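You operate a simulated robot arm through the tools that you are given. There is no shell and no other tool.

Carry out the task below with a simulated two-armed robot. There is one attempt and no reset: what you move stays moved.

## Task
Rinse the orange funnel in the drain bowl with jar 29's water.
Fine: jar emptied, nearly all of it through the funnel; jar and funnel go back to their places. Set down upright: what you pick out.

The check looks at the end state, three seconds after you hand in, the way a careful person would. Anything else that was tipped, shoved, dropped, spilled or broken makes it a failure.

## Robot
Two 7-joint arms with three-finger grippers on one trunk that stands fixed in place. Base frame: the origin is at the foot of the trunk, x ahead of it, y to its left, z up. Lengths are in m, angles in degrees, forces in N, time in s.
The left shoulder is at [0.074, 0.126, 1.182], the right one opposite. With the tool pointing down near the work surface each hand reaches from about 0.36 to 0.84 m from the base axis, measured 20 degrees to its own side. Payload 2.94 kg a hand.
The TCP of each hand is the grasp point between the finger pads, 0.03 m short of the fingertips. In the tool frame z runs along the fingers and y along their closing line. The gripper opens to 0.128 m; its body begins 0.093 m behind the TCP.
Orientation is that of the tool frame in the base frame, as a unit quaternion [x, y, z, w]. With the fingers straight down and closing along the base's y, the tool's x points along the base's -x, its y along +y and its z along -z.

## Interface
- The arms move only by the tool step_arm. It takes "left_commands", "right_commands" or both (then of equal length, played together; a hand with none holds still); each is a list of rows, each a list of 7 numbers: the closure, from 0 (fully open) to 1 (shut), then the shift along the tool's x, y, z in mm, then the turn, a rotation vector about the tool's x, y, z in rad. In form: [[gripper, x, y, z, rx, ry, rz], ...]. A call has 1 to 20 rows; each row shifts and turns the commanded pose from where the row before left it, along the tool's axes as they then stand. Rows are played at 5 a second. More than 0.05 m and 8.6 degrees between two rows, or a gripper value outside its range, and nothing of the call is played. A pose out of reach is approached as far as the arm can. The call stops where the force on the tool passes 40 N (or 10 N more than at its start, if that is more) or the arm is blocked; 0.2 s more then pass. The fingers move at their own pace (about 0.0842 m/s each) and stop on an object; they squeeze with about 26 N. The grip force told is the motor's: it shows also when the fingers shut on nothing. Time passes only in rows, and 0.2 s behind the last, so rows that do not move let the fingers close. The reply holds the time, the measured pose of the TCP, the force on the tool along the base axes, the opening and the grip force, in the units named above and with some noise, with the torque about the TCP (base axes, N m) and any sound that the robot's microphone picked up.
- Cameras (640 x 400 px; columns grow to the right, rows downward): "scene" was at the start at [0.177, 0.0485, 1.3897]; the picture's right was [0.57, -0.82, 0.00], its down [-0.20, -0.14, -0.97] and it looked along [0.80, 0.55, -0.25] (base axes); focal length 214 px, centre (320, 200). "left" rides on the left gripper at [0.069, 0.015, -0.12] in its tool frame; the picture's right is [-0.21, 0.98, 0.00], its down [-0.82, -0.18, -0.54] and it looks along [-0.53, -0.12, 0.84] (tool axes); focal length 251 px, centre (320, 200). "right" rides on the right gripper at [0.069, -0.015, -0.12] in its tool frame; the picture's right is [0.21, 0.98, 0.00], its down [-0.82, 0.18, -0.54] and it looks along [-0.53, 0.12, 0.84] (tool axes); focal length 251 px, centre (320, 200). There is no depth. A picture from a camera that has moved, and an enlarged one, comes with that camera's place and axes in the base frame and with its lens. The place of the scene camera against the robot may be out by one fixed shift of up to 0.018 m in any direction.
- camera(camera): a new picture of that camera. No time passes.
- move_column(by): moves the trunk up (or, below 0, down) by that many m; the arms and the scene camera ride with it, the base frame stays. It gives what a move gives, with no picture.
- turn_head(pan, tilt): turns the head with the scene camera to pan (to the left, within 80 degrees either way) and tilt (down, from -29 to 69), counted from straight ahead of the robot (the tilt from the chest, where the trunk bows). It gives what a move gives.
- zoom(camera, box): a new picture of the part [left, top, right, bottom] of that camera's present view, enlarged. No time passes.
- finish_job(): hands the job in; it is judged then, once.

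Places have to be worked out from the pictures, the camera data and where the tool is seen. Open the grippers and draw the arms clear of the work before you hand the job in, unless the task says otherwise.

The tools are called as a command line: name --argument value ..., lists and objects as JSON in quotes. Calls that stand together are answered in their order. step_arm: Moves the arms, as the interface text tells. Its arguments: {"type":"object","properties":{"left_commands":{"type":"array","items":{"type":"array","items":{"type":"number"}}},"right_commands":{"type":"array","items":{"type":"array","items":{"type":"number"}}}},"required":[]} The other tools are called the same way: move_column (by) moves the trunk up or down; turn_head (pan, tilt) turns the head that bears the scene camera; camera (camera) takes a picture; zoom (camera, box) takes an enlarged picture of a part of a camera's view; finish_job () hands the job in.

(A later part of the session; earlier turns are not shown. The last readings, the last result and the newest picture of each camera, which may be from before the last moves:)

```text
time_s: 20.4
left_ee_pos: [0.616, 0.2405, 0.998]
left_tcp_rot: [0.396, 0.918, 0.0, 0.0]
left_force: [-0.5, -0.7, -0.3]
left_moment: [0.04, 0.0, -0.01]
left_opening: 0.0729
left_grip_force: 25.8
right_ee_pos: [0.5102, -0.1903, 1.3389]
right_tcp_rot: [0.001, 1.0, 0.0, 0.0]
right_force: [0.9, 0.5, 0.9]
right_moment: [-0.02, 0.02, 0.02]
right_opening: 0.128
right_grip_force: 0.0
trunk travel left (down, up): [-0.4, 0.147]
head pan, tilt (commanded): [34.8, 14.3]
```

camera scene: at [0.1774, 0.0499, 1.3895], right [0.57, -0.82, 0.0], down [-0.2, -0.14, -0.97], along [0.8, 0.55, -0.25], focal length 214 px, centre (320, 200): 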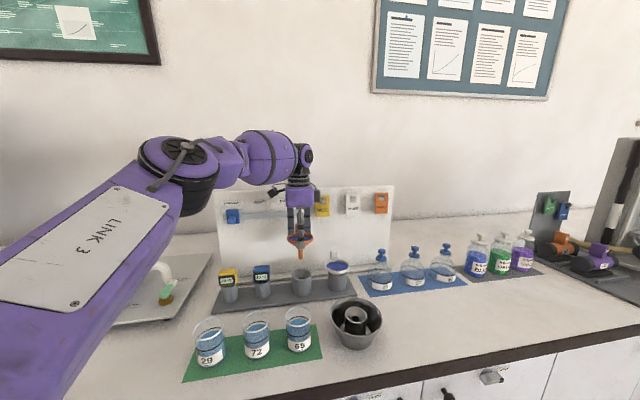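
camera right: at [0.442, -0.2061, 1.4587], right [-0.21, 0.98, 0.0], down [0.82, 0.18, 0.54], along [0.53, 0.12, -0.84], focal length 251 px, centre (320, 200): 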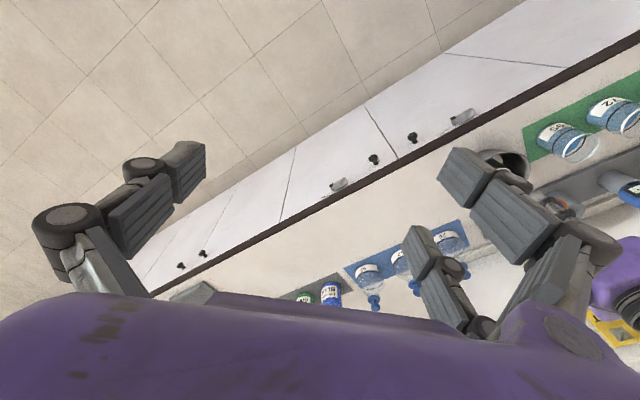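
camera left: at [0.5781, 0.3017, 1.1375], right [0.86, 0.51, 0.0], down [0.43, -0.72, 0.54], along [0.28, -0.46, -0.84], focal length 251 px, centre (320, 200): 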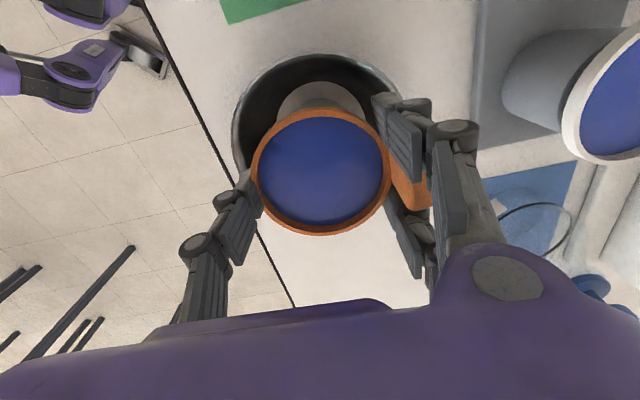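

No contact yet. I'll go down another few millimetres and look again.

step_arm --left_commands '[[1, 0, 0, 3, 0, 0, 0], [1, 0, 0, 3, 0, 0, 0], [1, 0, 0, 0, 0, 0, 0], [1, 0, 0, 0, 0, 0, 0]]'

zoom --camera "scene" --box '[310, 260, 400, 340]'

```text
time_s: 21.4
left_ee_pos: [0.6151, 0.2402, 0.9966]
left_tcp_rot: [0.397, 0.918, 0.0, 0.002]
left_force: [2.3, 3.7, 21.2]
left_moment: [0.19, -0.13, 0.13]
left_opening: 0.0731
left_grip_force: 26.1
right_ee_pos: [0.5086, -0.1913, 1.3407]
right_tcp_rot: [0.0, 1.0, 0.001, 0.001]
right_force: [0.0, 1.3, 0.1]
right_moment: [0.01, 0.01, 0.02]
right_opening: 0.128
right_grip_force: 0.1
trunk travel left (down, up): [-0.4, 0.147]
head pan, tilt (commanded): [34.8, 14.3]
```

```text
5.00 times, centred on (355, 300) of scene
camera zoom: at [0.1751, 0.0484, 1.3901], right [0.57, -0.82, 0.0], down [-0.2, -0.14, -0.97], along [0.8, 0.55, -0.25], focal length 1072 px, centre (145, -300)
```

zoom: 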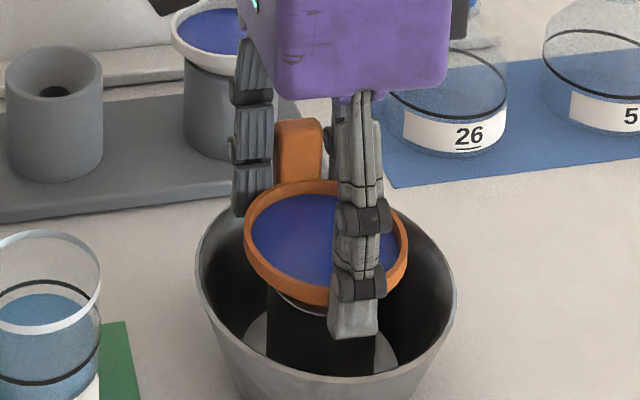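

The funnel is seated: 21 N upward at TCP z ≈ 0.997. I'll take the load off by rising 4 mm, then open slightly to release.

step_arm --left_commands '[[1, 0, 0, -3.5, 0, 0, 0], [1, 0, 0, 0, 0, 0, 0]]'

```text
time_s: 22.0
left_ee_pos: [0.6143, 0.2396, 0.9951]
left_tcp_rot: [0.398, 0.918, 0.0, -0.003]
left_force: [2.0, -0.6, 0.4]
left_moment: [-0.01, -0.1, 0.01]
left_opening: 0.0728
left_grip_force: 26.0
right_ee_pos: [0.5114, -0.1908, 1.3397]
right_tcp_rot: [0.0, 1.0, -0.001, 0.0]
right_force: [0.7, -0.6, 0.7]
right_moment: [0.0, 0.01, 0.0]
right_opening: 0.128
right_grip_force: 0.0
trunk travel left (down, up): [-0.4, 0.147]
head pan, tilt (commanded): [34.8, 14.3]
```

The load is off (Fz ≈ 0). I'll open the fingers a little to release the ring, then check that the funnel sits level.

step_arm --left_commands '[[0.38, 0, 0, 0, 0, 0, 0], [0.33, 0, 0, 0, 0, 0, 0], [0.28, 0, 0, 0, 0, 0, 0], [0.28, 0, 0, 0, 0, 0, 0]]'

camera --camera "left"

zoom --camera "scene" --box '[310, 260, 400, 340]'

```text
time_s: 23.0
left_ee_pos: [0.6166, 0.2397, 0.9958]
left_tcp_rot: [0.396, 0.918, 0.0, -0.001]
left_force: [0.5, -0.3, -0.5]
left_moment: [-0.01, 0.02, 0.02]
left_opening: 0.0921
left_grip_force: 0.0
right_ee_pos: [0.5115, -0.1912, 1.3393]
right_tcp_rot: [-0.001, 1.0, 0.0, 0.0]
right_force: [0.6, 0.4, 0.4]
right_moment: [-0.01, -0.02, -0.01]
right_opening: 0.128
right_grip_force: 0.0
trunk travel left (down, up): [-0.4, 0.147]
head pan, tilt (commanded): [34.8, 14.3]
```

```text
taken
camera left: at [0.5795, 0.3016, 1.1171], right [0.86, 0.51, 0.0], down [0.43, -0.72, 0.54], along [0.28, -0.46, -0.84], focal length 251 px, centre (320, 200)
```

left: 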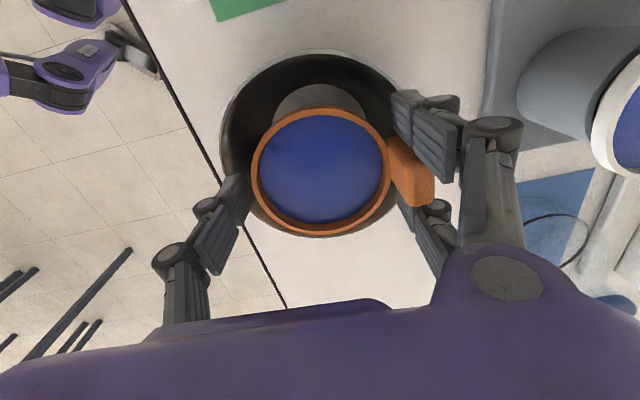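

```text
5.00 times, centred on (355, 300) of scene
camera zoom: at [0.177, 0.0485, 1.3897], right [0.57, -0.82, 0.0], down [-0.2, -0.14, -0.97], along [0.8, 0.55, -0.25], focal length 1072 px, centre (145, -300)
```

zoom: 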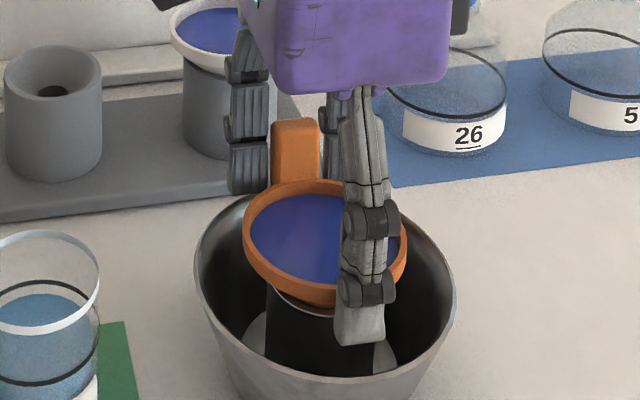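

Released, and the funnel stays level in the seat. I'll rise straight up.

step_arm --left_commands '[[0.28, 0, 0, -10, 0, 0, 0], [0.28, 0, 0, -15, 0, 0, 0], [0.28, 0, 0, -20, 0, 0, 0], [0.28, 0, 0, -25, 0, 0, 0], [0.2, 0, 0, -30, 0, 0, 0], [0.1, 0, 0, -30, 0, 0, 0], [0, 0, 0, -30, 0, 0, 0], [0, 0, 0, 0, 0, 0, 0]]'

camera --camera "left"

zoom --camera "scene" --box '[180, 240, 400, 380]'

```text
time_s: 24.8
left_ee_pos: [0.6144, 0.2425, 1.1566]
left_tcp_rot: [0.396, 0.918, 0.0, 0.0]
left_force: [0.5, 0.2, -0.3]
left_moment: [0.01, 0.0, 0.02]
left_opening: 0.1281
left_grip_force: 0.2
right_ee_pos: [0.5114, -0.1895, 1.3408]
right_tcp_rot: [0.0, 1.0, 0.0, 0.0]
right_force: [-0.3, -0.4, 0.4]
right_moment: [0.0, -0.01, 0.0]
right_opening: 0.1281
right_grip_force: 0.0
trunk travel left (down, up): [-0.4, 0.147]
head pan, tilt (commanded): [34.8, 14.3]
```

```text
taken
camera left: at [0.5782, 0.3033, 1.2774], right [0.86, 0.51, 0.0], down [0.43, -0.72, 0.54], along [0.28, -0.46, -0.84], focal length 251 px, centre (320, 200)
```

left: 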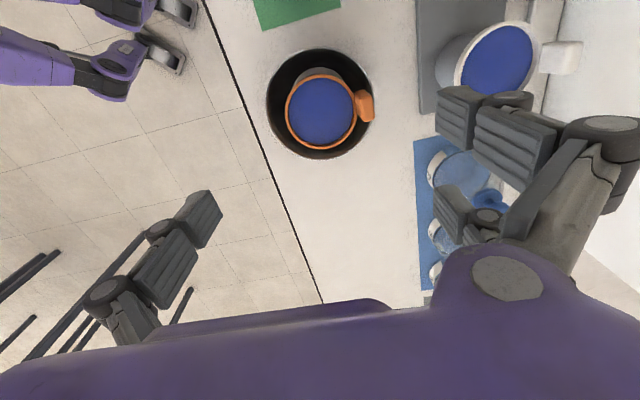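

```text
2.86 times, centred on (290, 310) of scene
camera zoom: at [0.1772, 0.0486, 1.3896], right [0.57, -0.82, 0.0], down [-0.2, -0.14, -0.97], along [0.8, 0.55, -0.25], focal length 613 px, centre (406, -114)
```

zoom: 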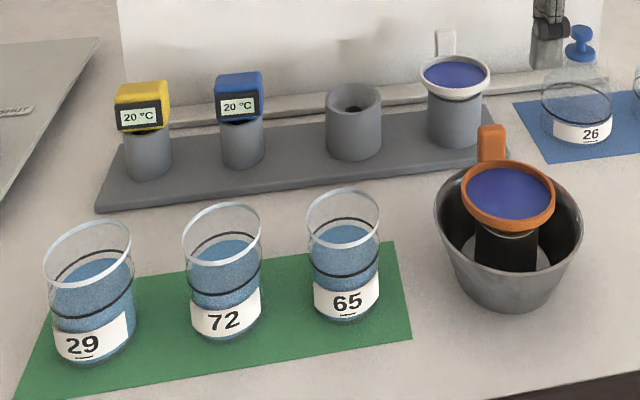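

The funnel sits level in the bowl seat. Next I'll move back along the row to above jar 29, near (0.375, 0.50), staying high, and look down at it.

step_arm --left_commands '[[0, 35, 0, -10, 0, 0, 0], [0, 44, 0, -10, 0, 0, 0], [0, 44, 0, -10, 0, 0, 0], [0, 44, 0, 0, 0, 0, 0], [0, 44, 0, 0, 0, 0, 0], [0, 44, 0, 0, 0, 0, 0], [0, 44, 0, 0, 0, 0, 0], [0, 44, 0, 0, 0, 0, 0], [0, 0, 0, 0, 0, 0, 0], [0, 0, 0, 0, 0, 0, 0]]'

camera --camera "left"

camera --camera "scene"

```text
time_s: 27.0
left_ee_pos: [0.3766, 0.4959, 1.1843]
left_tcp_rot: [0.396, 0.918, 0.001, 0.0]
left_force: [-0.4, -0.3, 0.3]
left_moment: [0.01, -0.03, 0.01]
left_opening: 0.1281
left_grip_force: 0.1
right_ee_pos: [0.5085, -0.1902, 1.34]
right_tcp_rot: [0.0, 1.0, 0.0, 0.0]
right_force: [0.2, -0.5, 1.0]
right_moment: [0.0, 0.0, 0.02]
right_opening: 0.1279
right_grip_force: 0.1
trunk travel left (down, up): [-0.4, 0.147]
head pan, tilt (commanded): [34.8, 14.3]
```

```text
taken
camera left: at [0.3398, 0.5568, 1.3049], right [0.86, 0.51, 0.0], down [0.43, -0.72, 0.54], along [0.28, -0.46, -0.84], focal length 251 px, centre (320, 200)
```

left: 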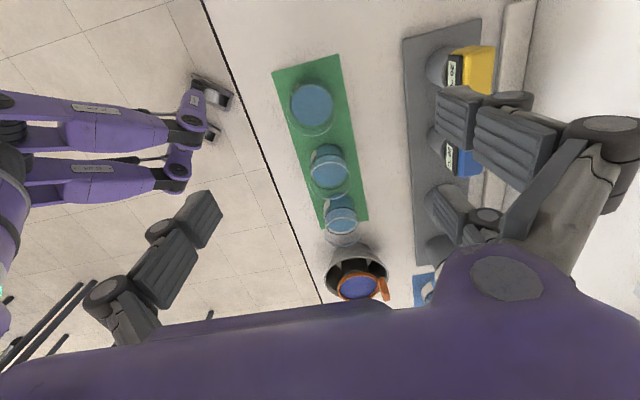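

```text
taken
camera scene: at [0.1753, 0.0482, 1.39], right [0.57, -0.82, 0.0], down [-0.2, -0.14, -0.97], along [0.8, 0.55, -0.25], focal length 214 px, centre (320, 200)
```

scene: 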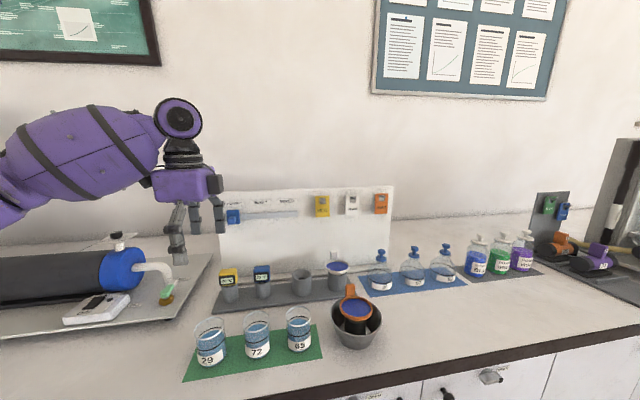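

Jar 29 is the near jar in this view, around column 312. I'll zoom in to measure its rim and base.

zoom --camera "left" --box '[260, 60, 380, 150]'

zoom --camera "scene" --box '[180, 305, 280, 375]'

```text
4.44 times, centred on (320, 105) of left
camera zoom: at [0.3398, 0.5568, 1.3049], right [0.86, 0.51, 0.0], down [0.43, -0.72, 0.54], along [0.28, -0.46, -0.84], focal length 1118 px, centre (320, 622)
```

zoom: 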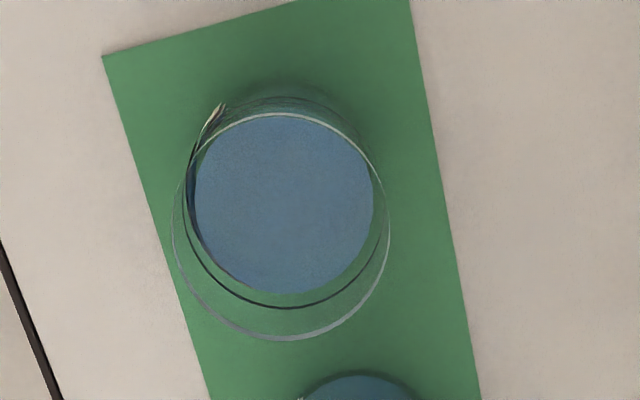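

```text
5.71 times, centred on (230, 340) of scene
camera zoom: at [0.1753, 0.0482, 1.39], right [0.57, -0.82, 0.0], down [-0.2, -0.14, -0.97], along [0.8, 0.55, -0.25], focal length 1226 px, centre (834, -600)
```

zoom: 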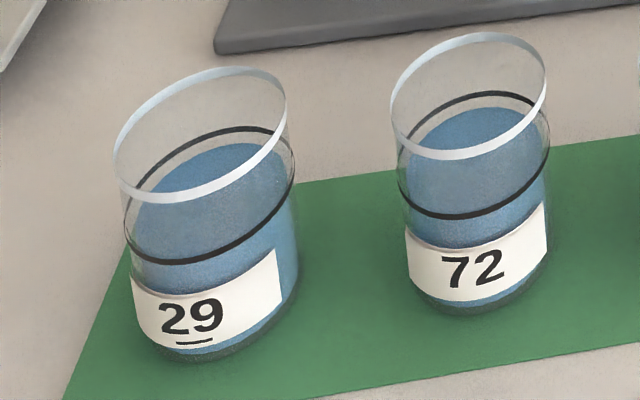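

The rim is about 62 mm across, with its centre near (0.370, 0.485). I'll shift over it, drop partway to z ≈ 1.10, and re-measure for better parallax.

step_arm --left_commands '[[0, -4, -12, 0, 0, 0, 0], [0, 0, 0, 40, 0, 0, 0], [0, 0, 0, 40, 0, 0, 0], [0, 0, 0, 0, 0, 0, 0], [0, 0, 0, 0, 0, 0, 0]]'

zoom --camera "left" --box '[240, 50, 400, 170]'

zoom --camera "scene" --box '[130, 200, 300, 380]'

```text
time_s: 28.2
left_ee_pos: [0.3737, 0.4807, 1.1059]
left_tcp_rot: [0.397, 0.918, 0.001, 0.0]
left_force: [-0.2, -0.4, 0.2]
left_moment: [-0.03, 0.01, 0.01]
left_opening: 0.128
left_grip_force: 0.0
right_ee_pos: [0.5114, -0.1902, 1.3386]
right_tcp_rot: [0.0, 1.0, 0.0, -0.001]
right_force: [0.5, 0.7, -0.6]
right_moment: [-0.03, 0.0, -0.01]
right_opening: 0.1278
right_grip_force: 0.0
trunk travel left (down, up): [-0.4, 0.147]
head pan, tilt (commanded): [34.8, 14.3]
```

```text
3.33 times, centred on (320, 110) of left
camera zoom: at [0.3372, 0.5422, 1.2267], right [0.86, 0.51, 0.0], down [0.43, -0.72, 0.54], along [0.28, -0.46, -0.84], focal length 838 px, centre (320, 500)
```

zoom: 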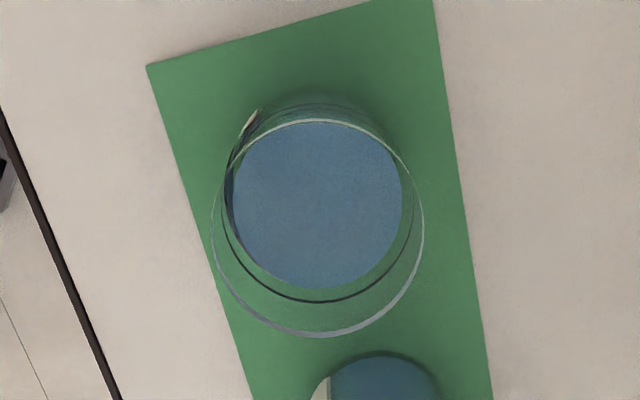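

```text
2.22 times, centred on (215, 290) of scene
camera zoom: at [0.1772, 0.0489, 1.3896], right [0.57, -0.82, 0.0], down [-0.2, -0.14, -0.97], along [0.8, 0.55, -0.25], focal length 477 px, centre (553, 0)
```

zoom: 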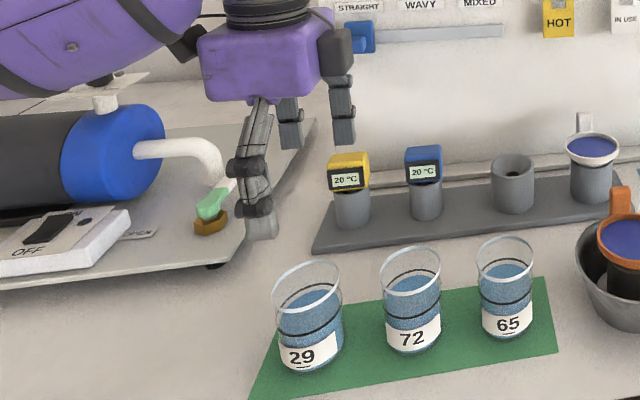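

The jar centre is about 4–5 mm in tool +x from the axis. I'll correct that and descend around it to z ≈ 1.00, then check again.

step_arm --left_commands '[[0, 4.5, 0, 0, 0, 0, 0], [0, 0, 0, 30, 0, 0, 0], [0, 0, 0, 30, 0, 0, 0], [0, 0, 0, 30, 0, 0, 0], [0, 0, 0, 15, 0, 0, 0], [0, 0, 0, 0, 0, 0, 0], [0, 0, 0, 0, 0, 0, 0]]'

camera --camera "left"

zoom --camera "scene" --box '[140, 240, 300, 380]'

```text
time_s: 29.8
left_ee_pos: [0.3715, 0.4833, 1.0039]
left_tcp_rot: [0.396, 0.918, 0.0, -0.001]
left_force: [0.0, -0.1, 0.4]
left_moment: [-0.01, -0.02, 0.02]
left_opening: 0.1278
left_grip_force: 0.1
right_ee_pos: [0.5116, -0.19, 1.3413]
right_tcp_rot: [0.0, 1.0, 0.0, 0.0]
right_force: [0.6, -0.3, -0.1]
right_moment: [0.0, 0.0, 0.0]
right_opening: 0.128
right_grip_force: 0.1
trunk travel left (down, up): [-0.4, 0.147]
head pan, tilt (commanded): [34.8, 14.3]
```

```text
taken
camera left: at [0.3356, 0.5439, 1.1232], right [0.86, 0.51, 0.0], down [0.43, -0.72, 0.54], along [0.28, -0.46, -0.84], focal length 251 px, centre (320, 200)
```

left: 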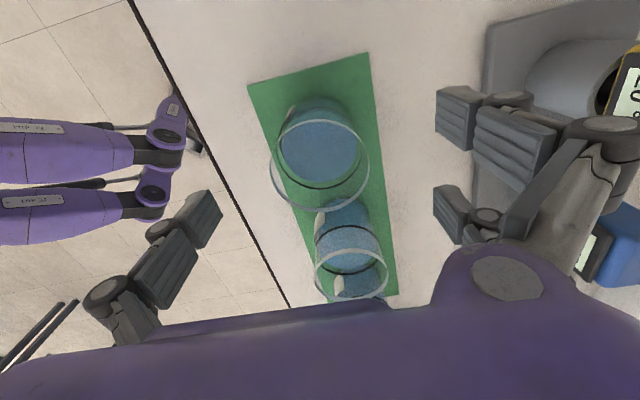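

```text
2.86 times, centred on (220, 310) of scene
camera zoom: at [0.177, 0.0486, 1.3897], right [0.57, -0.82, 0.0], down [-0.2, -0.14, -0.97], along [0.8, 0.55, -0.25], focal length 613 px, centre (606, -114)
```

zoom: 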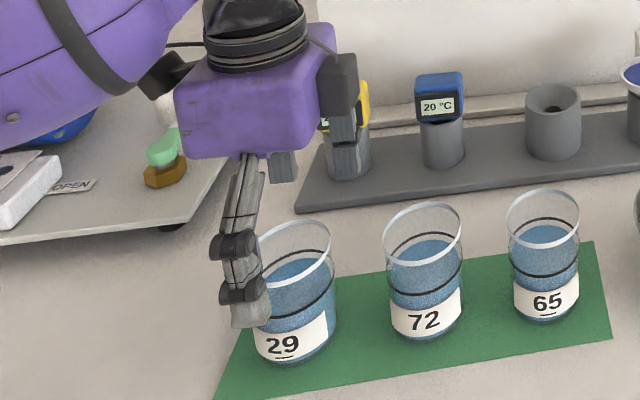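

The fingertips are beside the rim now. I'll enlarge to check the centring before going down to grip depth.

zoom --camera "left" --box '[240, 80, 400, 220]'

```text
2.86 times, centred on (320, 150) of left
camera zoom: at [0.3356, 0.5439, 1.1232], right [0.86, 0.51, 0.0], down [0.43, -0.72, 0.54], along [0.28, -0.46, -0.84], focal length 718 px, centre (320, 343)
```

zoom: 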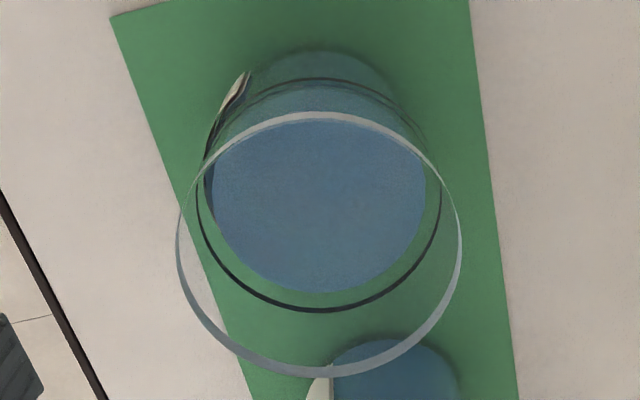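

The jar is centred under the hand to within about 1.5 mm. I'll descend to TCP z ≈ 0.948, with the tips still about 3 cm above the mat, and close gently.

step_arm --left_commands '[[0, 1, 0, 20, 0, 0, 0], [0, 0, 0, 20, 0, 0, 0], [0, 0, 0, 16, 0, 0, 0], [0, 0, 0, 0, 0, 0, 0], [0, 0, 0, 0, 0, 0, 0]]'

camera --camera "left"

zoom --camera "scene" --box '[160, 270, 280, 380]'

```text
time_s: 31.0
left_ee_pos: [0.3703, 0.4848, 0.9478]
left_tcp_rot: [0.397, 0.918, 0.0, 0.0]
left_force: [0.1, -0.6, -0.3]
left_moment: [0.0, 0.02, 0.01]
left_opening: 0.128
left_grip_force: 0.0
right_ee_pos: [0.511, -0.1892, 1.3393]
right_tcp_rot: [0.0, 1.0, 0.0, 0.0]
right_force: [0.2, -0.2, -0.6]
right_moment: [0.02, -0.02, -0.02]
right_opening: 0.128
right_grip_force: 0.0
trunk travel left (down, up): [-0.4, 0.147]
head pan, tilt (commanded): [34.8, 14.3]
```

```text
taken
camera left: at [0.3345, 0.5457, 1.0677], right [0.86, 0.51, 0.0], down [0.43, -0.72, 0.54], along [0.28, -0.46, -0.84], focal length 251 px, centre (320, 200)
```

left: 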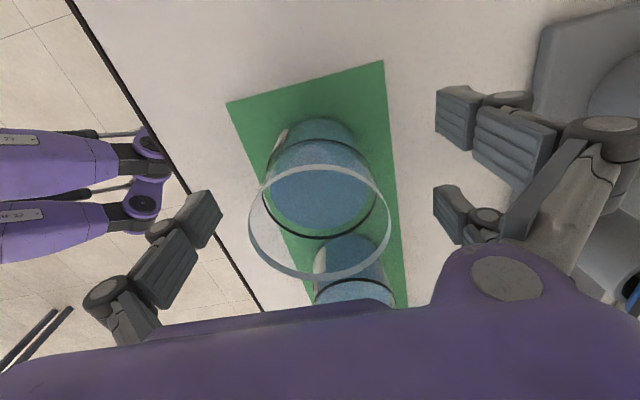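

```text
3.64 times, centred on (220, 325) of scene
camera zoom: at [0.177, 0.0486, 1.3897], right [0.57, -0.82, 0.0], down [-0.2, -0.14, -0.97], along [0.8, 0.55, -0.25], focal length 780 px, centre (684, -254)
```

zoom: 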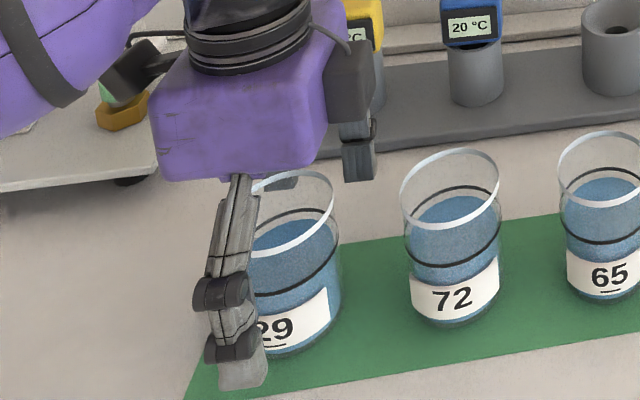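

Everything is clear. Because the pair contacts the round jar further round than the single finger, I'll shift 5 mm in −y first so that all fingers touch together, then close gradually.

step_arm --left_commands '[[0.2, 0, -5, 0, 0, 0, 0], [0.4, 0, 0, 0, 0, 0, 0], [0.5, 0, 0, 0, 0, 0, 0], [0.55, 0, 0, 0, 0, 0, 0], [0.55, 0, 0, 0, 0, 0, 0]]'

camera --camera "left"

```text
time_s: 32.2
left_ee_pos: [0.3666, 0.4801, 0.9462]
left_tcp_rot: [0.396, 0.918, -0.001, -0.001]
left_force: [-0.5, 0.3, 1.2]
left_moment: [-0.01, 0.02, -0.02]
left_opening: 0.0578
left_grip_force: 0.1
right_ee_pos: [0.5115, -0.1907, 1.3394]
right_tcp_rot: [0.0, 1.0, 0.0, 0.0]
right_force: [1.1, -0.1, -0.4]
right_moment: [-0.02, 0.0, -0.02]
right_opening: 0.128
right_grip_force: 0.1
trunk travel left (down, up): [-0.4, 0.147]
head pan, tilt (commanded): [34.8, 14.3]
```

```text
taken
camera left: at [0.3305, 0.5422, 1.066], right [0.86, 0.51, 0.0], down [0.43, -0.72, 0.54], along [0.28, -0.46, -0.84], focal length 251 px, centre (320, 200)
```

left: 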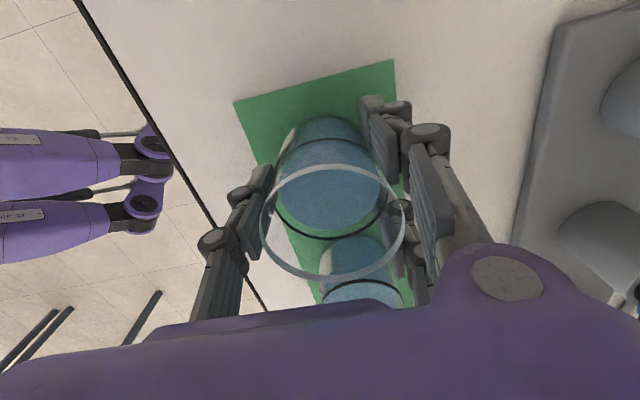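

The fingers are just shy of the glass on both sides. I'll close fully to grip.

step_arm --left_commands '[[0.6, 0, 0, 0, 0, 0, 0], [0.66, 0, 0, 0, 0, 0, 0], [1, 0, 0, 0, 0, 0, 0], [1, 0, 0, 0, 0, 0, 0], [1, 0, 0, 0, 0, 0, 0]]'

camera --camera "left"

zoom --camera "scene" --box '[160, 270, 280, 380]'

```text
time_s: 33.4
left_ee_pos: [0.3662, 0.4816, 0.9476]
left_tcp_rot: [0.397, 0.918, -0.001, 0.0]
left_force: [-0.1, 0.2, 1.2]
left_moment: [-0.02, 0.02, 0.0]
left_opening: 0.052
left_grip_force: 26.0
right_ee_pos: [0.5109, -0.19, 1.3408]
right_tcp_rot: [0.0, 1.0, 0.001, 0.001]
right_force: [0.2, 0.6, 0.1]
right_moment: [0.02, 0.0, 0.01]
right_opening: 0.1279
right_grip_force: 0.0
trunk travel left (down, up): [-0.4, 0.147]
head pan, tilt (commanded): [34.8, 14.3]
```

```text
taken
camera left: at [0.3305, 0.5421, 1.0661], right [0.86, 0.51, 0.0], down [0.43, -0.72, 0.54], along [0.28, -0.46, -0.84], focal length 251 px, centre (320, 200)
```

left: 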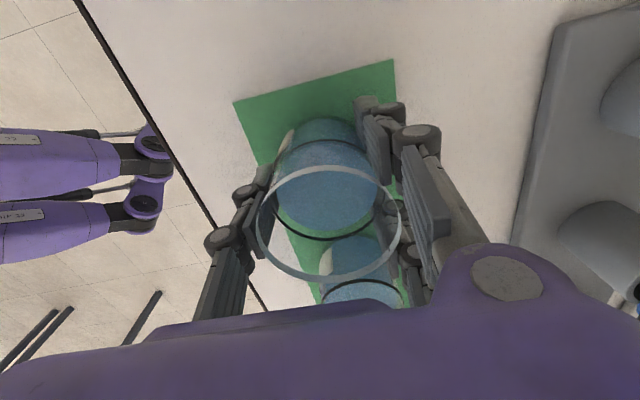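

```text
3.64 times, centred on (220, 325) of scene
camera zoom: at [0.1769, 0.0485, 1.3897], right [0.57, -0.82, 0.0], down [-0.2, -0.14, -0.97], along [0.8, 0.55, -0.25], focal length 780 px, centre (684, -254)
```

zoom: 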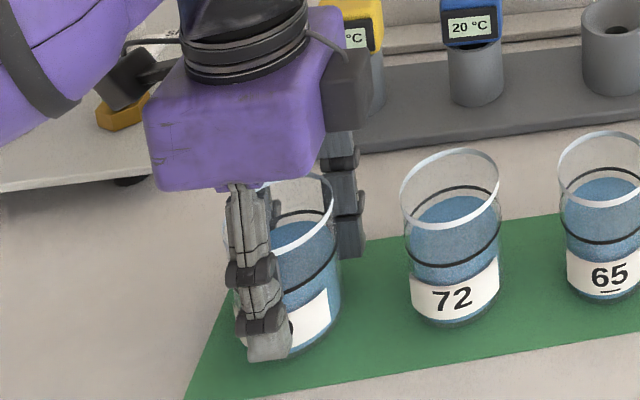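

Firm grip at opening 0.052 with 26 N, and the jar moved barely 1–2 mm. I'll lift it slowly and straight up.

step_arm --left_commands '[[1, 0, 0, -4, 0, 0, 0], [1, 0, 0, -8, 0, 0, 0], [1, 0, 0, -14, 0, 0, 0], [1, 0, 0, -20, 0, 0, 0], [1, 0, 0, -24, 0, 0, 0], [1, 0, 0, -24, 0, 0, 0], [1, 0, 0, -24, 0, 0, 0], [1, 0, 0, -24, 0, 0, 0], [1, 0, 0, -24, 0, 0, 0], [1, 0, 0, -20, 0, 0, 0], [1, 0, 0, -14, 0, 0, 0], [1, 0, 0, -8, 0, 0, 0], [1, 0, 0, 0, 0, 0, 0]]'

camera --camera "left"

camera --camera "scene"

```text
time_s: 36.2
left_ee_pos: [0.367, 0.4815, 1.1541]
left_tcp_rot: [0.397, 0.918, 0.001, 0.0]
left_force: [0.5, 0.5, -1.9]
left_moment: [0.0, -0.02, -0.01]
left_opening: 0.0521
left_grip_force: 25.9
right_ee_pos: [0.5123, -0.1899, 1.3397]
right_tcp_rot: [0.001, 1.0, 0.001, 0.0]
right_force: [0.5, -0.4, 0.5]
right_moment: [0.05, 0.02, 0.02]
right_opening: 0.128
right_grip_force: 0.0
trunk travel left (down, up): [-0.4, 0.147]
head pan, tilt (commanded): [34.8, 14.3]
```

```text
taken
camera left: at [0.3312, 0.5417, 1.2747], right [0.86, 0.51, 0.0], down [0.43, -0.72, 0.54], along [0.28, -0.46, -0.84], focal length 251 px, centre (320, 200)
```

left: 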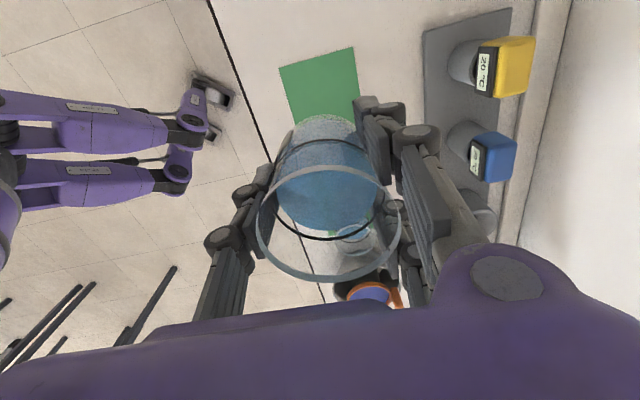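

```text
taken
camera scene: at [0.1771, 0.0487, 1.3897], right [0.57, -0.82, 0.0], down [-0.2, -0.14, -0.97], along [0.8, 0.55, -0.25], focal length 214 px, centre (320, 200)
```

scene: 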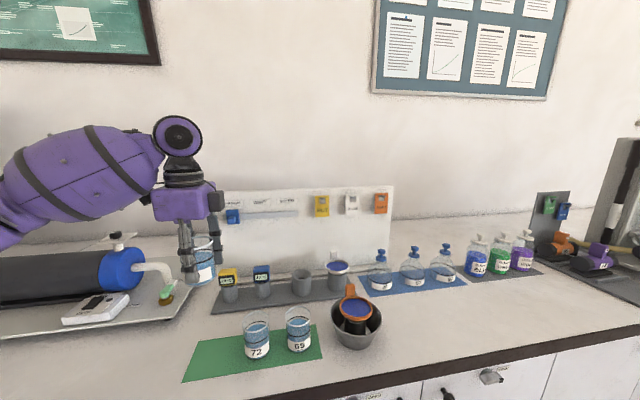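

The jar is up (about 1.9 N load). I'll carry it upright to just beyond the bowl at this height, passing well above jars 72 and 65.

step_arm --left_commands '[[1, -10, 1.4, 0, 0, 0, 0], [1, -20, 2.8, 0, 0, 0, 0], [1, -28, 4, 0, 0, 0, 0], [1, -28, 4, 0, 0, 0, 0], [1, -28, 4, 0, 0, 0, 0], [1, -28, 4, 0, 0, 0, 0], [1, -28, 4, 0, 0, 0, 0], [1, -28, 4, 0, 0, 0, 0], [1, -28, 4, 0, 0, 0, 0], [1, -28, 4, 0, 0, 0, 0], [1, -28, 4, 0, 0, 0, 0], [1, -28, 4, 0, 0, 0, 0], [1, -28, 4, 0, 0, 0, 0], [1, -24, 3.4, 0, 0, 0, 0], [1, -16, 2.2, 0, 0, 0, 0], [1, -9, 1.2, 0, 0, 0, 0], [1, 0, 0, 0, 0, 0, 0]]'

camera --camera "scene"

```text
time_s: 39.8
left_ee_pos: [0.6447, 0.2598, 1.1539]
left_tcp_rot: [0.397, 0.918, 0.001, 0.001]
left_force: [0.6, -0.7, -1.3]
left_moment: [0.02, -0.02, -0.02]
left_opening: 0.0522
left_grip_force: 26.6
left hand out of reach, approached as far as the arm can: row 14, 15, 16
right_ee_pos: [0.5103, -0.1908, 1.3388]
right_tcp_rot: [0.0, 1.0, 0.0, 0.001]
right_force: [-0.6, 0.1, 0.2]
right_moment: [0.04, -0.07, -0.02]
right_opening: 0.1279
right_grip_force: 0.0
trunk travel left (down, up): [-0.4, 0.147]
head pan, tilt (commanded): [34.8, 14.3]
```

```text
taken
camera scene: at [0.1764, 0.0482, 1.3898], right [0.57, -0.82, 0.0], down [-0.2, -0.14, -0.97], along [0.8, 0.55, -0.25], focal length 214 px, centre (320, 200)
```

scene: 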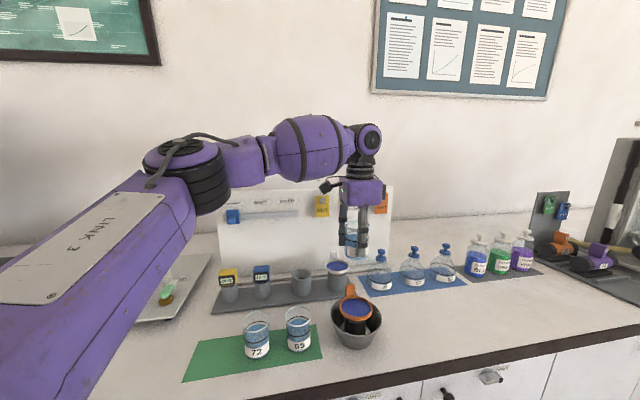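

The last rows stopped short at (0.645, 0.260), so some joint limit applies with this yaw. I'll turn the upright jar back toward yaw 0 here, which is safely above everything, and see how the arm takes it.

step_arm --left_commands '[[1, 0, 0, 0, 0, 0, -0.07], [1, 0, 0, 0, 0, 0, -0.11], [1, 0, 0, 0, 0, 0, -0.13], [1, 0, 0, 0, 0, 0, -0.13], [1, 0, 0, 0, 0, 0, -0.13], [1, 0, 0, 0, 0, 0, -0.12], [1, 0, 0, 0, 0, 0, -0.08], [1, 0, 0, 0, 0, 0, -0.047], [1, 0, 0, 0, 0, 0, 0]]'

camera --camera "scene"

camera --camera "left"

```text
time_s: 41.8
left_ee_pos: [0.646, 0.2597, 1.1545]
left_tcp_rot: [-0.001, 1.0, 0.001, 0.0]
left_force: [-0.6, -0.4, -1.4]
left_moment: [0.0, 0.01, -0.02]
left_opening: 0.0521
left_grip_force: 26.3
right_ee_pos: [0.5116, -0.1896, 1.3404]
right_tcp_rot: [0.0, 1.0, 0.0, 0.0]
right_force: [0.3, -0.1, 0.2]
right_moment: [0.01, 0.0, -0.01]
right_opening: 0.1279
right_grip_force: 0.0
trunk travel left (down, up): [-0.4, 0.147]
head pan, tilt (commanded): [34.8, 14.3]
```

```text
taken
camera scene: at [0.1773, 0.0487, 1.3896], right [0.57, -0.82, 0.0], down [-0.2, -0.14, -0.97], along [0.8, 0.55, -0.25], focal length 214 px, centre (320, 200)
```

scene: 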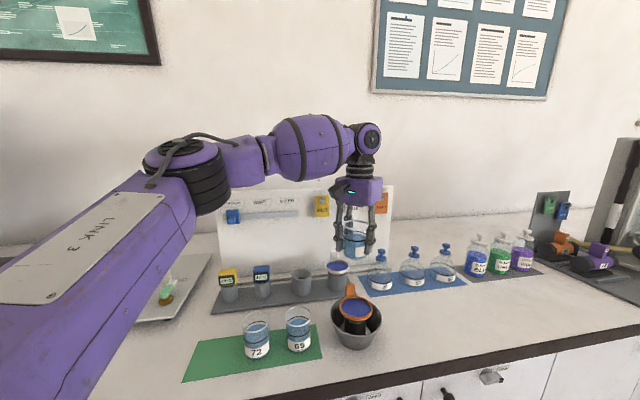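

```text
taken
camera left: at [0.577, 0.2765, 1.2739], right [0.21, 0.98, 0.0], down [0.82, -0.18, 0.54], along [0.53, -0.11, -0.84], focal length 251 px, centre (320, 200)
```

left: 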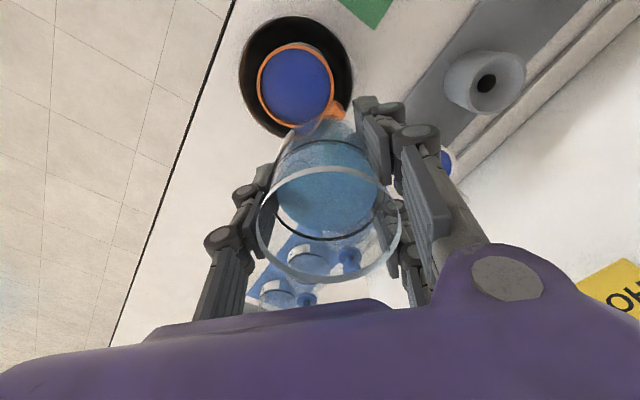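

The yaw turned cleanly to 0. I'll now pitch the jar about 26° (well below its spill angle) to test that the wrist tips this way, while staying high.

step_arm --left_commands '[[1, 0, 0, 0, 0, -0.05, 0], [1, 0, 0, 0, 0, -0.08, 0], [1, 0, 0, 0, 0, -0.09, 0], [1, 0, 0, 0, 0, -0.09, 0], [1, 0, 0, 0, 0, -0.09, 0], [1, 0, 0, 0, 0, -0.05, 0], [1, 0, 0, 0, 0, 0, 0]]'

camera --camera "scene"

```text
time_s: 43.4
left_ee_pos: [0.6459, 0.261, 1.1529]
left_tcp_rot: [0.0, 0.975, 0.0, 0.223]
left_force: [0.5, 0.6, -1.2]
left_moment: [-0.03, -0.01, -0.03]
left_opening: 0.0522
left_grip_force: 26.5
right_ee_pos: [0.5113, -0.1903, 1.3391]
right_tcp_rot: [-0.001, 1.0, 0.0, 0.0]
right_force: [0.1, -0.5, -0.3]
right_moment: [-0.03, 0.02, 0.02]
right_opening: 0.1282
right_grip_force: 0.0
trunk travel left (down, up): [-0.4, 0.147]
head pan, tilt (commanded): [34.8, 14.3]
```

```text
taken
camera scene: at [0.1772, 0.0485, 1.3896], right [0.57, -0.82, 0.0], down [-0.2, -0.14, -0.97], along [0.8, 0.55, -0.25], focal length 214 px, centre (320, 200)
```

scene: 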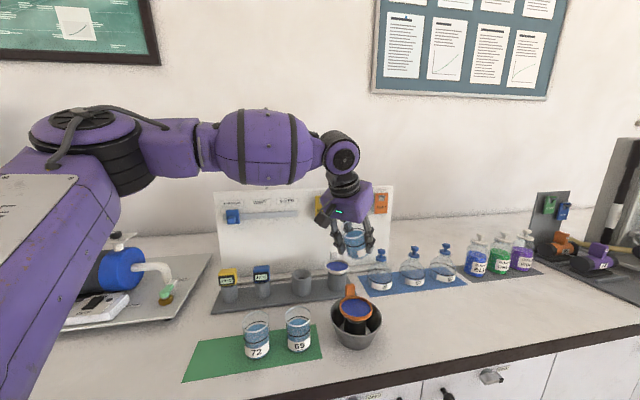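

The wrist pitches this way without trouble. I'll move to the pouring spot (TCP ≈ (0.672, 0.237, 1.12)) and pitch to about 48°, still short of flowing.

step_arm --left_commands '[[1, -3, -7.5, 13.5, 0, 0, 0], [1, -3, -8, 14, 0, 0, 0], [1, -3, -7.5, 13.5, 0, 0, 0], [1, 0, 0, 0, 0, -0.05, 0], [1, 0, 0, 0, 0, -0.08, 0], [1, 0, 0, 0, 0, -0.08, 0], [1, 0, 0, 0, 0, -0.08, 0], [1, 0, 0, 0, 0, -0.06, 0], [1, 0, 0, 0, 0, -0.03, 0], [1, 0, 0, 0, 0, 0, 0]]'

zoom --camera "scene" --box '[270, 200, 430, 360]'

camera --camera "left"

```text
time_s: 45.6
left_ee_pos: [0.6704, 0.2382, 1.1214]
left_tcp_rot: [-0.001, 0.915, 0.001, 0.403]
left_force: [0.6, -0.4, -1.0]
left_moment: [-0.02, 0.01, -0.02]
left_opening: 0.0522
left_grip_force: 26.1
right_ee_pos: [0.5125, -0.1894, 1.3396]
right_tcp_rot: [0.0, 1.0, 0.001, -0.001]
right_force: [-0.4, 0.4, -1.0]
right_moment: [-0.01, 0.03, 0.0]
right_opening: 0.1279
right_grip_force: 0.1
trunk travel left (down, up): [-0.4, 0.147]
head pan, tilt (commanded): [34.8, 14.3]
```

```text
2.50 times, centred on (350, 280) of scene
camera zoom: at [0.1772, 0.0485, 1.3896], right [0.57, -0.82, 0.0], down [-0.2, -0.14, -0.97], along [0.8, 0.55, -0.25], focal length 536 px, centre (245, 0)
```

zoom: 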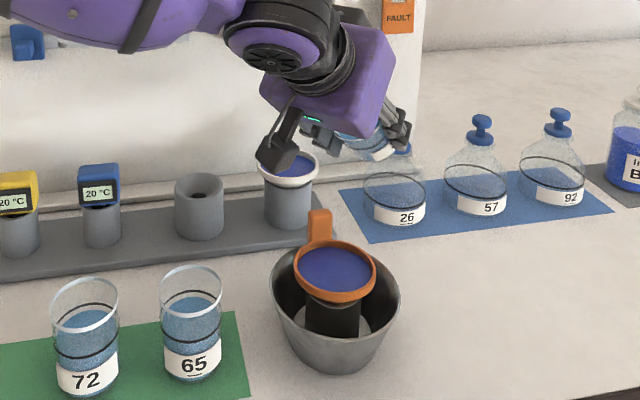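

```text
taken
camera left: at [0.5362, 0.2539, 1.1511], right [0.14, 0.98, 0.16], down [0.16, -0.18, 0.97], along [0.98, -0.11, -0.18], focal length 251 px, centre (320, 200)
```

left: 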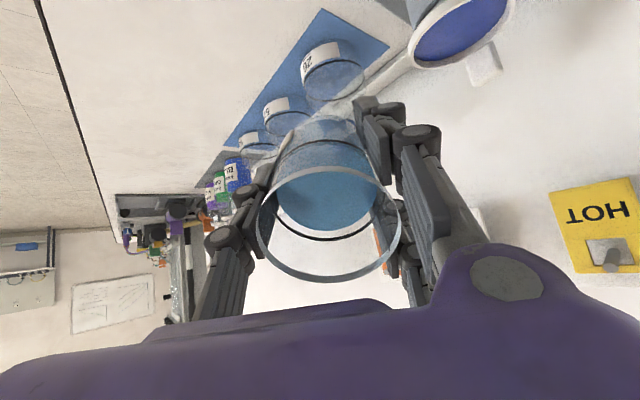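

The pitch is 47.5° and the lip is about 7 mm beyond the funnel centre and roughly 13 cm up. I'll lower 25 mm and tip slowly to about 57° to find where flow begins.

step_arm --left_commands '[[1, 9.2, 0, 8.4, 0, 0, 0], [1, 9.2, 0, 8.5, 0, 0, 0], [1, 0, 0, 0, 0, -0.03, 0], [1, 0, 0, 0, 0, -0.04, 0], [1, 0, 0, 0, 0, -0.04, 0], [1, 0, 0, 0, 0, -0.04, 0], [1, 0, 0, 0, 0, 0, 0]]'

zoom --camera "scene" --box '[280, 220, 420, 350]'

camera --camera "left"

```text
time_s: 47.2
left_ee_pos: [0.6717, 0.2376, 1.0963]
left_tcp_rot: [-0.001, 0.882, 0.001, 0.471]
left_force: [0.0, 0.1, -1.6]
left_moment: [0.02, 0.04, -0.02]
left_opening: 0.0521
left_grip_force: 26.3
right_ee_pos: [0.5115, -0.1896, 1.3389]
right_tcp_rot: [-0.001, 1.0, 0.0, 0.0]
right_force: [-0.6, -0.6, 0.5]
right_moment: [0.0, -0.01, -0.03]
right_opening: 0.1279
right_grip_force: 0.0
trunk travel left (down, up): [-0.4, 0.147]
head pan, tilt (commanded): [34.8, 14.3]
```

```text
3.08 times, centred on (350, 285) of scene
camera zoom: at [0.1771, 0.0484, 1.3897], right [0.57, -0.82, 0.0], down [-0.2, -0.14, -0.97], along [0.8, 0.55, -0.25], focal length 660 px, centre (228, -62)
```

zoom: 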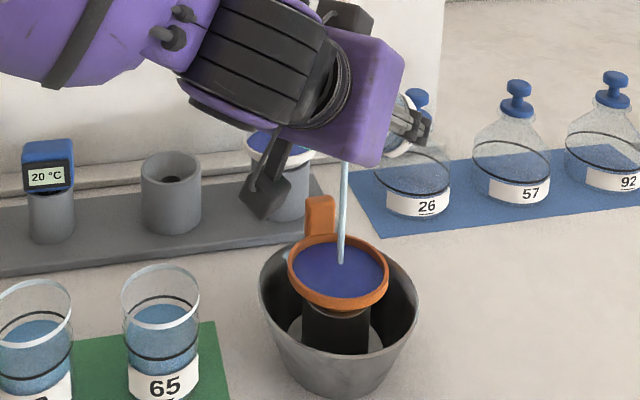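

```text
taken
camera left: at [0.5336, 0.2531, 1.1059], right [0.12, 0.98, 0.18], down [0.01, -0.18, 0.98], along [0.99, -0.11, -0.03], focal length 251 px, centre (320, 200)
```

left: 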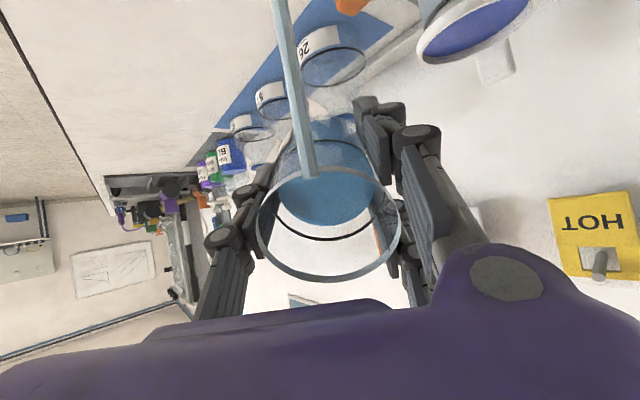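

Flow has begun at 56°, and a thin stream falls near the centre of the funnel. I'll keep tipping slowly, drifting back slightly so the lip stays over the centre.

step_arm --left_commands '[[1, 0, 0, 0, 0, 0, 0], [1, 0, 0, 0, 0, 0, 0], [1, 0.2, 0, -0.3, 0, -0.02, 0], [1, 0.2, 0, -0.3, 0, -0.02, 0], [1, 0, 0, 0, 0, 0, 0], [1, 0.2, 0, -0.3, 0, -0.02, 0], [1, 0.2, 0, -0.3, 0, -0.02, 0], [1, 0, 0, 0, 0, 0, 0]]'

zoom --camera "scene" --box '[280, 220, 420, 350]'

camera --camera "left"

```text
time_s: 49.0
left_ee_pos: [0.6706, 0.2376, 1.0946]
left_tcp_rot: [0.0, 0.863, 0.001, 0.505]
left_force: [0.1, 0.1, -1.9]
left_moment: [0.03, 0.01, 0.04]
left_opening: 0.0524
left_grip_force: 25.9
right_ee_pos: [0.5118, -0.1902, 1.3405]
right_tcp_rot: [-0.001, 1.0, -0.001, 0.0]
right_force: [0.4, 0.4, 0.0]
right_moment: [0.0, -0.04, 0.05]
right_opening: 0.1279
right_grip_force: 0.0
trunk travel left (down, up): [-0.4, 0.147]
head pan, tilt (commanded): [34.8, 14.3]
```

```text
3.08 times, centred on (350, 285) of scene
camera zoom: at [0.177, 0.0485, 1.3897], right [0.57, -0.82, 0.0], down [-0.2, -0.14, -0.97], along [0.8, 0.55, -0.25], focal length 660 px, centre (228, -62)
```

zoom: 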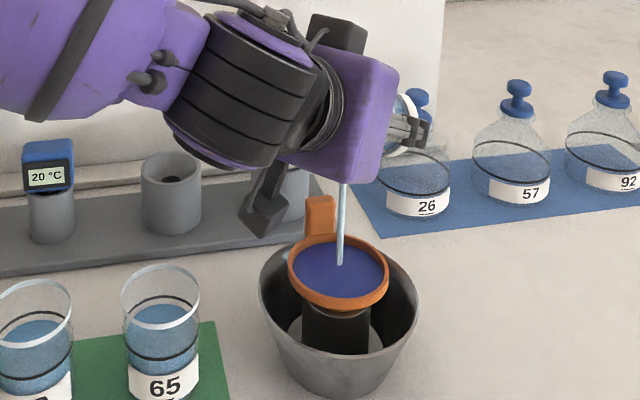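

```text
taken
camera left: at [0.5319, 0.2534, 1.0935], right [0.1, 0.98, 0.19], down [-0.07, -0.18, 0.98], along [0.99, -0.11, 0.05], focal length 251 px, centre (320, 200)
```

left: 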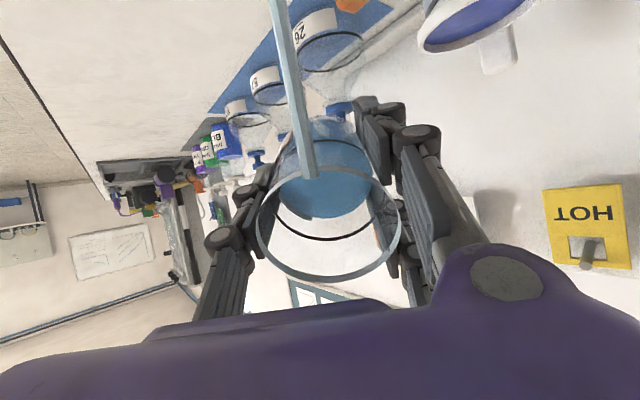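

The stream is steady and landing in the middle of the funnel at 61°. I'll continue tipping at the same slow pace.

step_arm --left_commands '[[1, 0.2, 0, -0.4, 0, -0.02, 0], [1, 0.2, 0, -0.4, 0, -0.02, 0], [1, 0, 0, 0, 0, 0, 0], [1, 0.2, 0, -0.4, 0, -0.02, 0], [1, 0.2, 0, -0.4, 0, -0.02, 0], [1, 0, 0, 0, 0, 0, 0], [1, 0.2, 0, -0.4, 0, -0.02, 0], [1, 0.2, 0, -0.4, 0, -0.02, 0], [1, 0, 0, 0, 0, 0, 0], [1, 0.2, 0, -0.4, 0, -0.02, 0], [1, 0.2, 0, -0.4, 0, -0.02, 0], [1, 0, 0, 0, 0, 0, 0]]'

zoom --camera "scene" --box '[280, 220, 420, 350]'

camera --camera "left"

```text
time_s: 51.6
left_ee_pos: [0.6663, 0.2379, 1.0954]
left_tcp_rot: [-0.002, 0.819, 0.001, 0.573]
left_force: [0.0, -0.2, -1.1]
left_moment: [0.02, 0.01, 0.02]
left_opening: 0.0521
left_grip_force: 25.8
right_ee_pos: [0.5112, -0.1894, 1.3403]
right_tcp_rot: [0.0, 1.0, 0.0, 0.0]
right_force: [-0.4, 0.2, 0.0]
right_moment: [-0.01, 0.0, -0.02]
right_opening: 0.1281
right_grip_force: 0.0
trunk travel left (down, up): [-0.4, 0.147]
head pan, tilt (commanded): [34.8, 14.3]
```

```text
3.08 times, centred on (350, 285) of scene
camera zoom: at [0.177, 0.0485, 1.3897], right [0.57, -0.82, 0.0], down [-0.2, -0.14, -0.97], along [0.8, 0.55, -0.25], focal length 660 px, centre (228, -62)
```

zoom: 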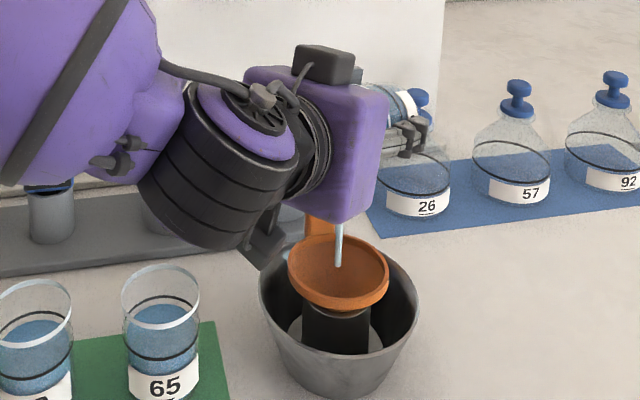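

```text
taken
camera left: at [0.53, 0.2534, 1.0716], right [0.07, 0.98, 0.2], down [-0.23, -0.18, 0.96], along [0.97, -0.11, 0.21], focal length 251 px, centre (320, 200)
```

left: 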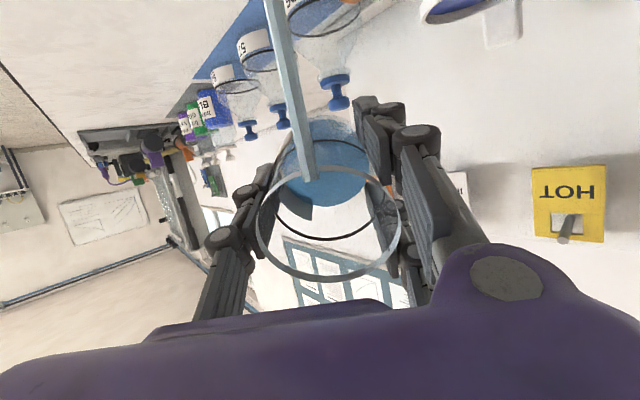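

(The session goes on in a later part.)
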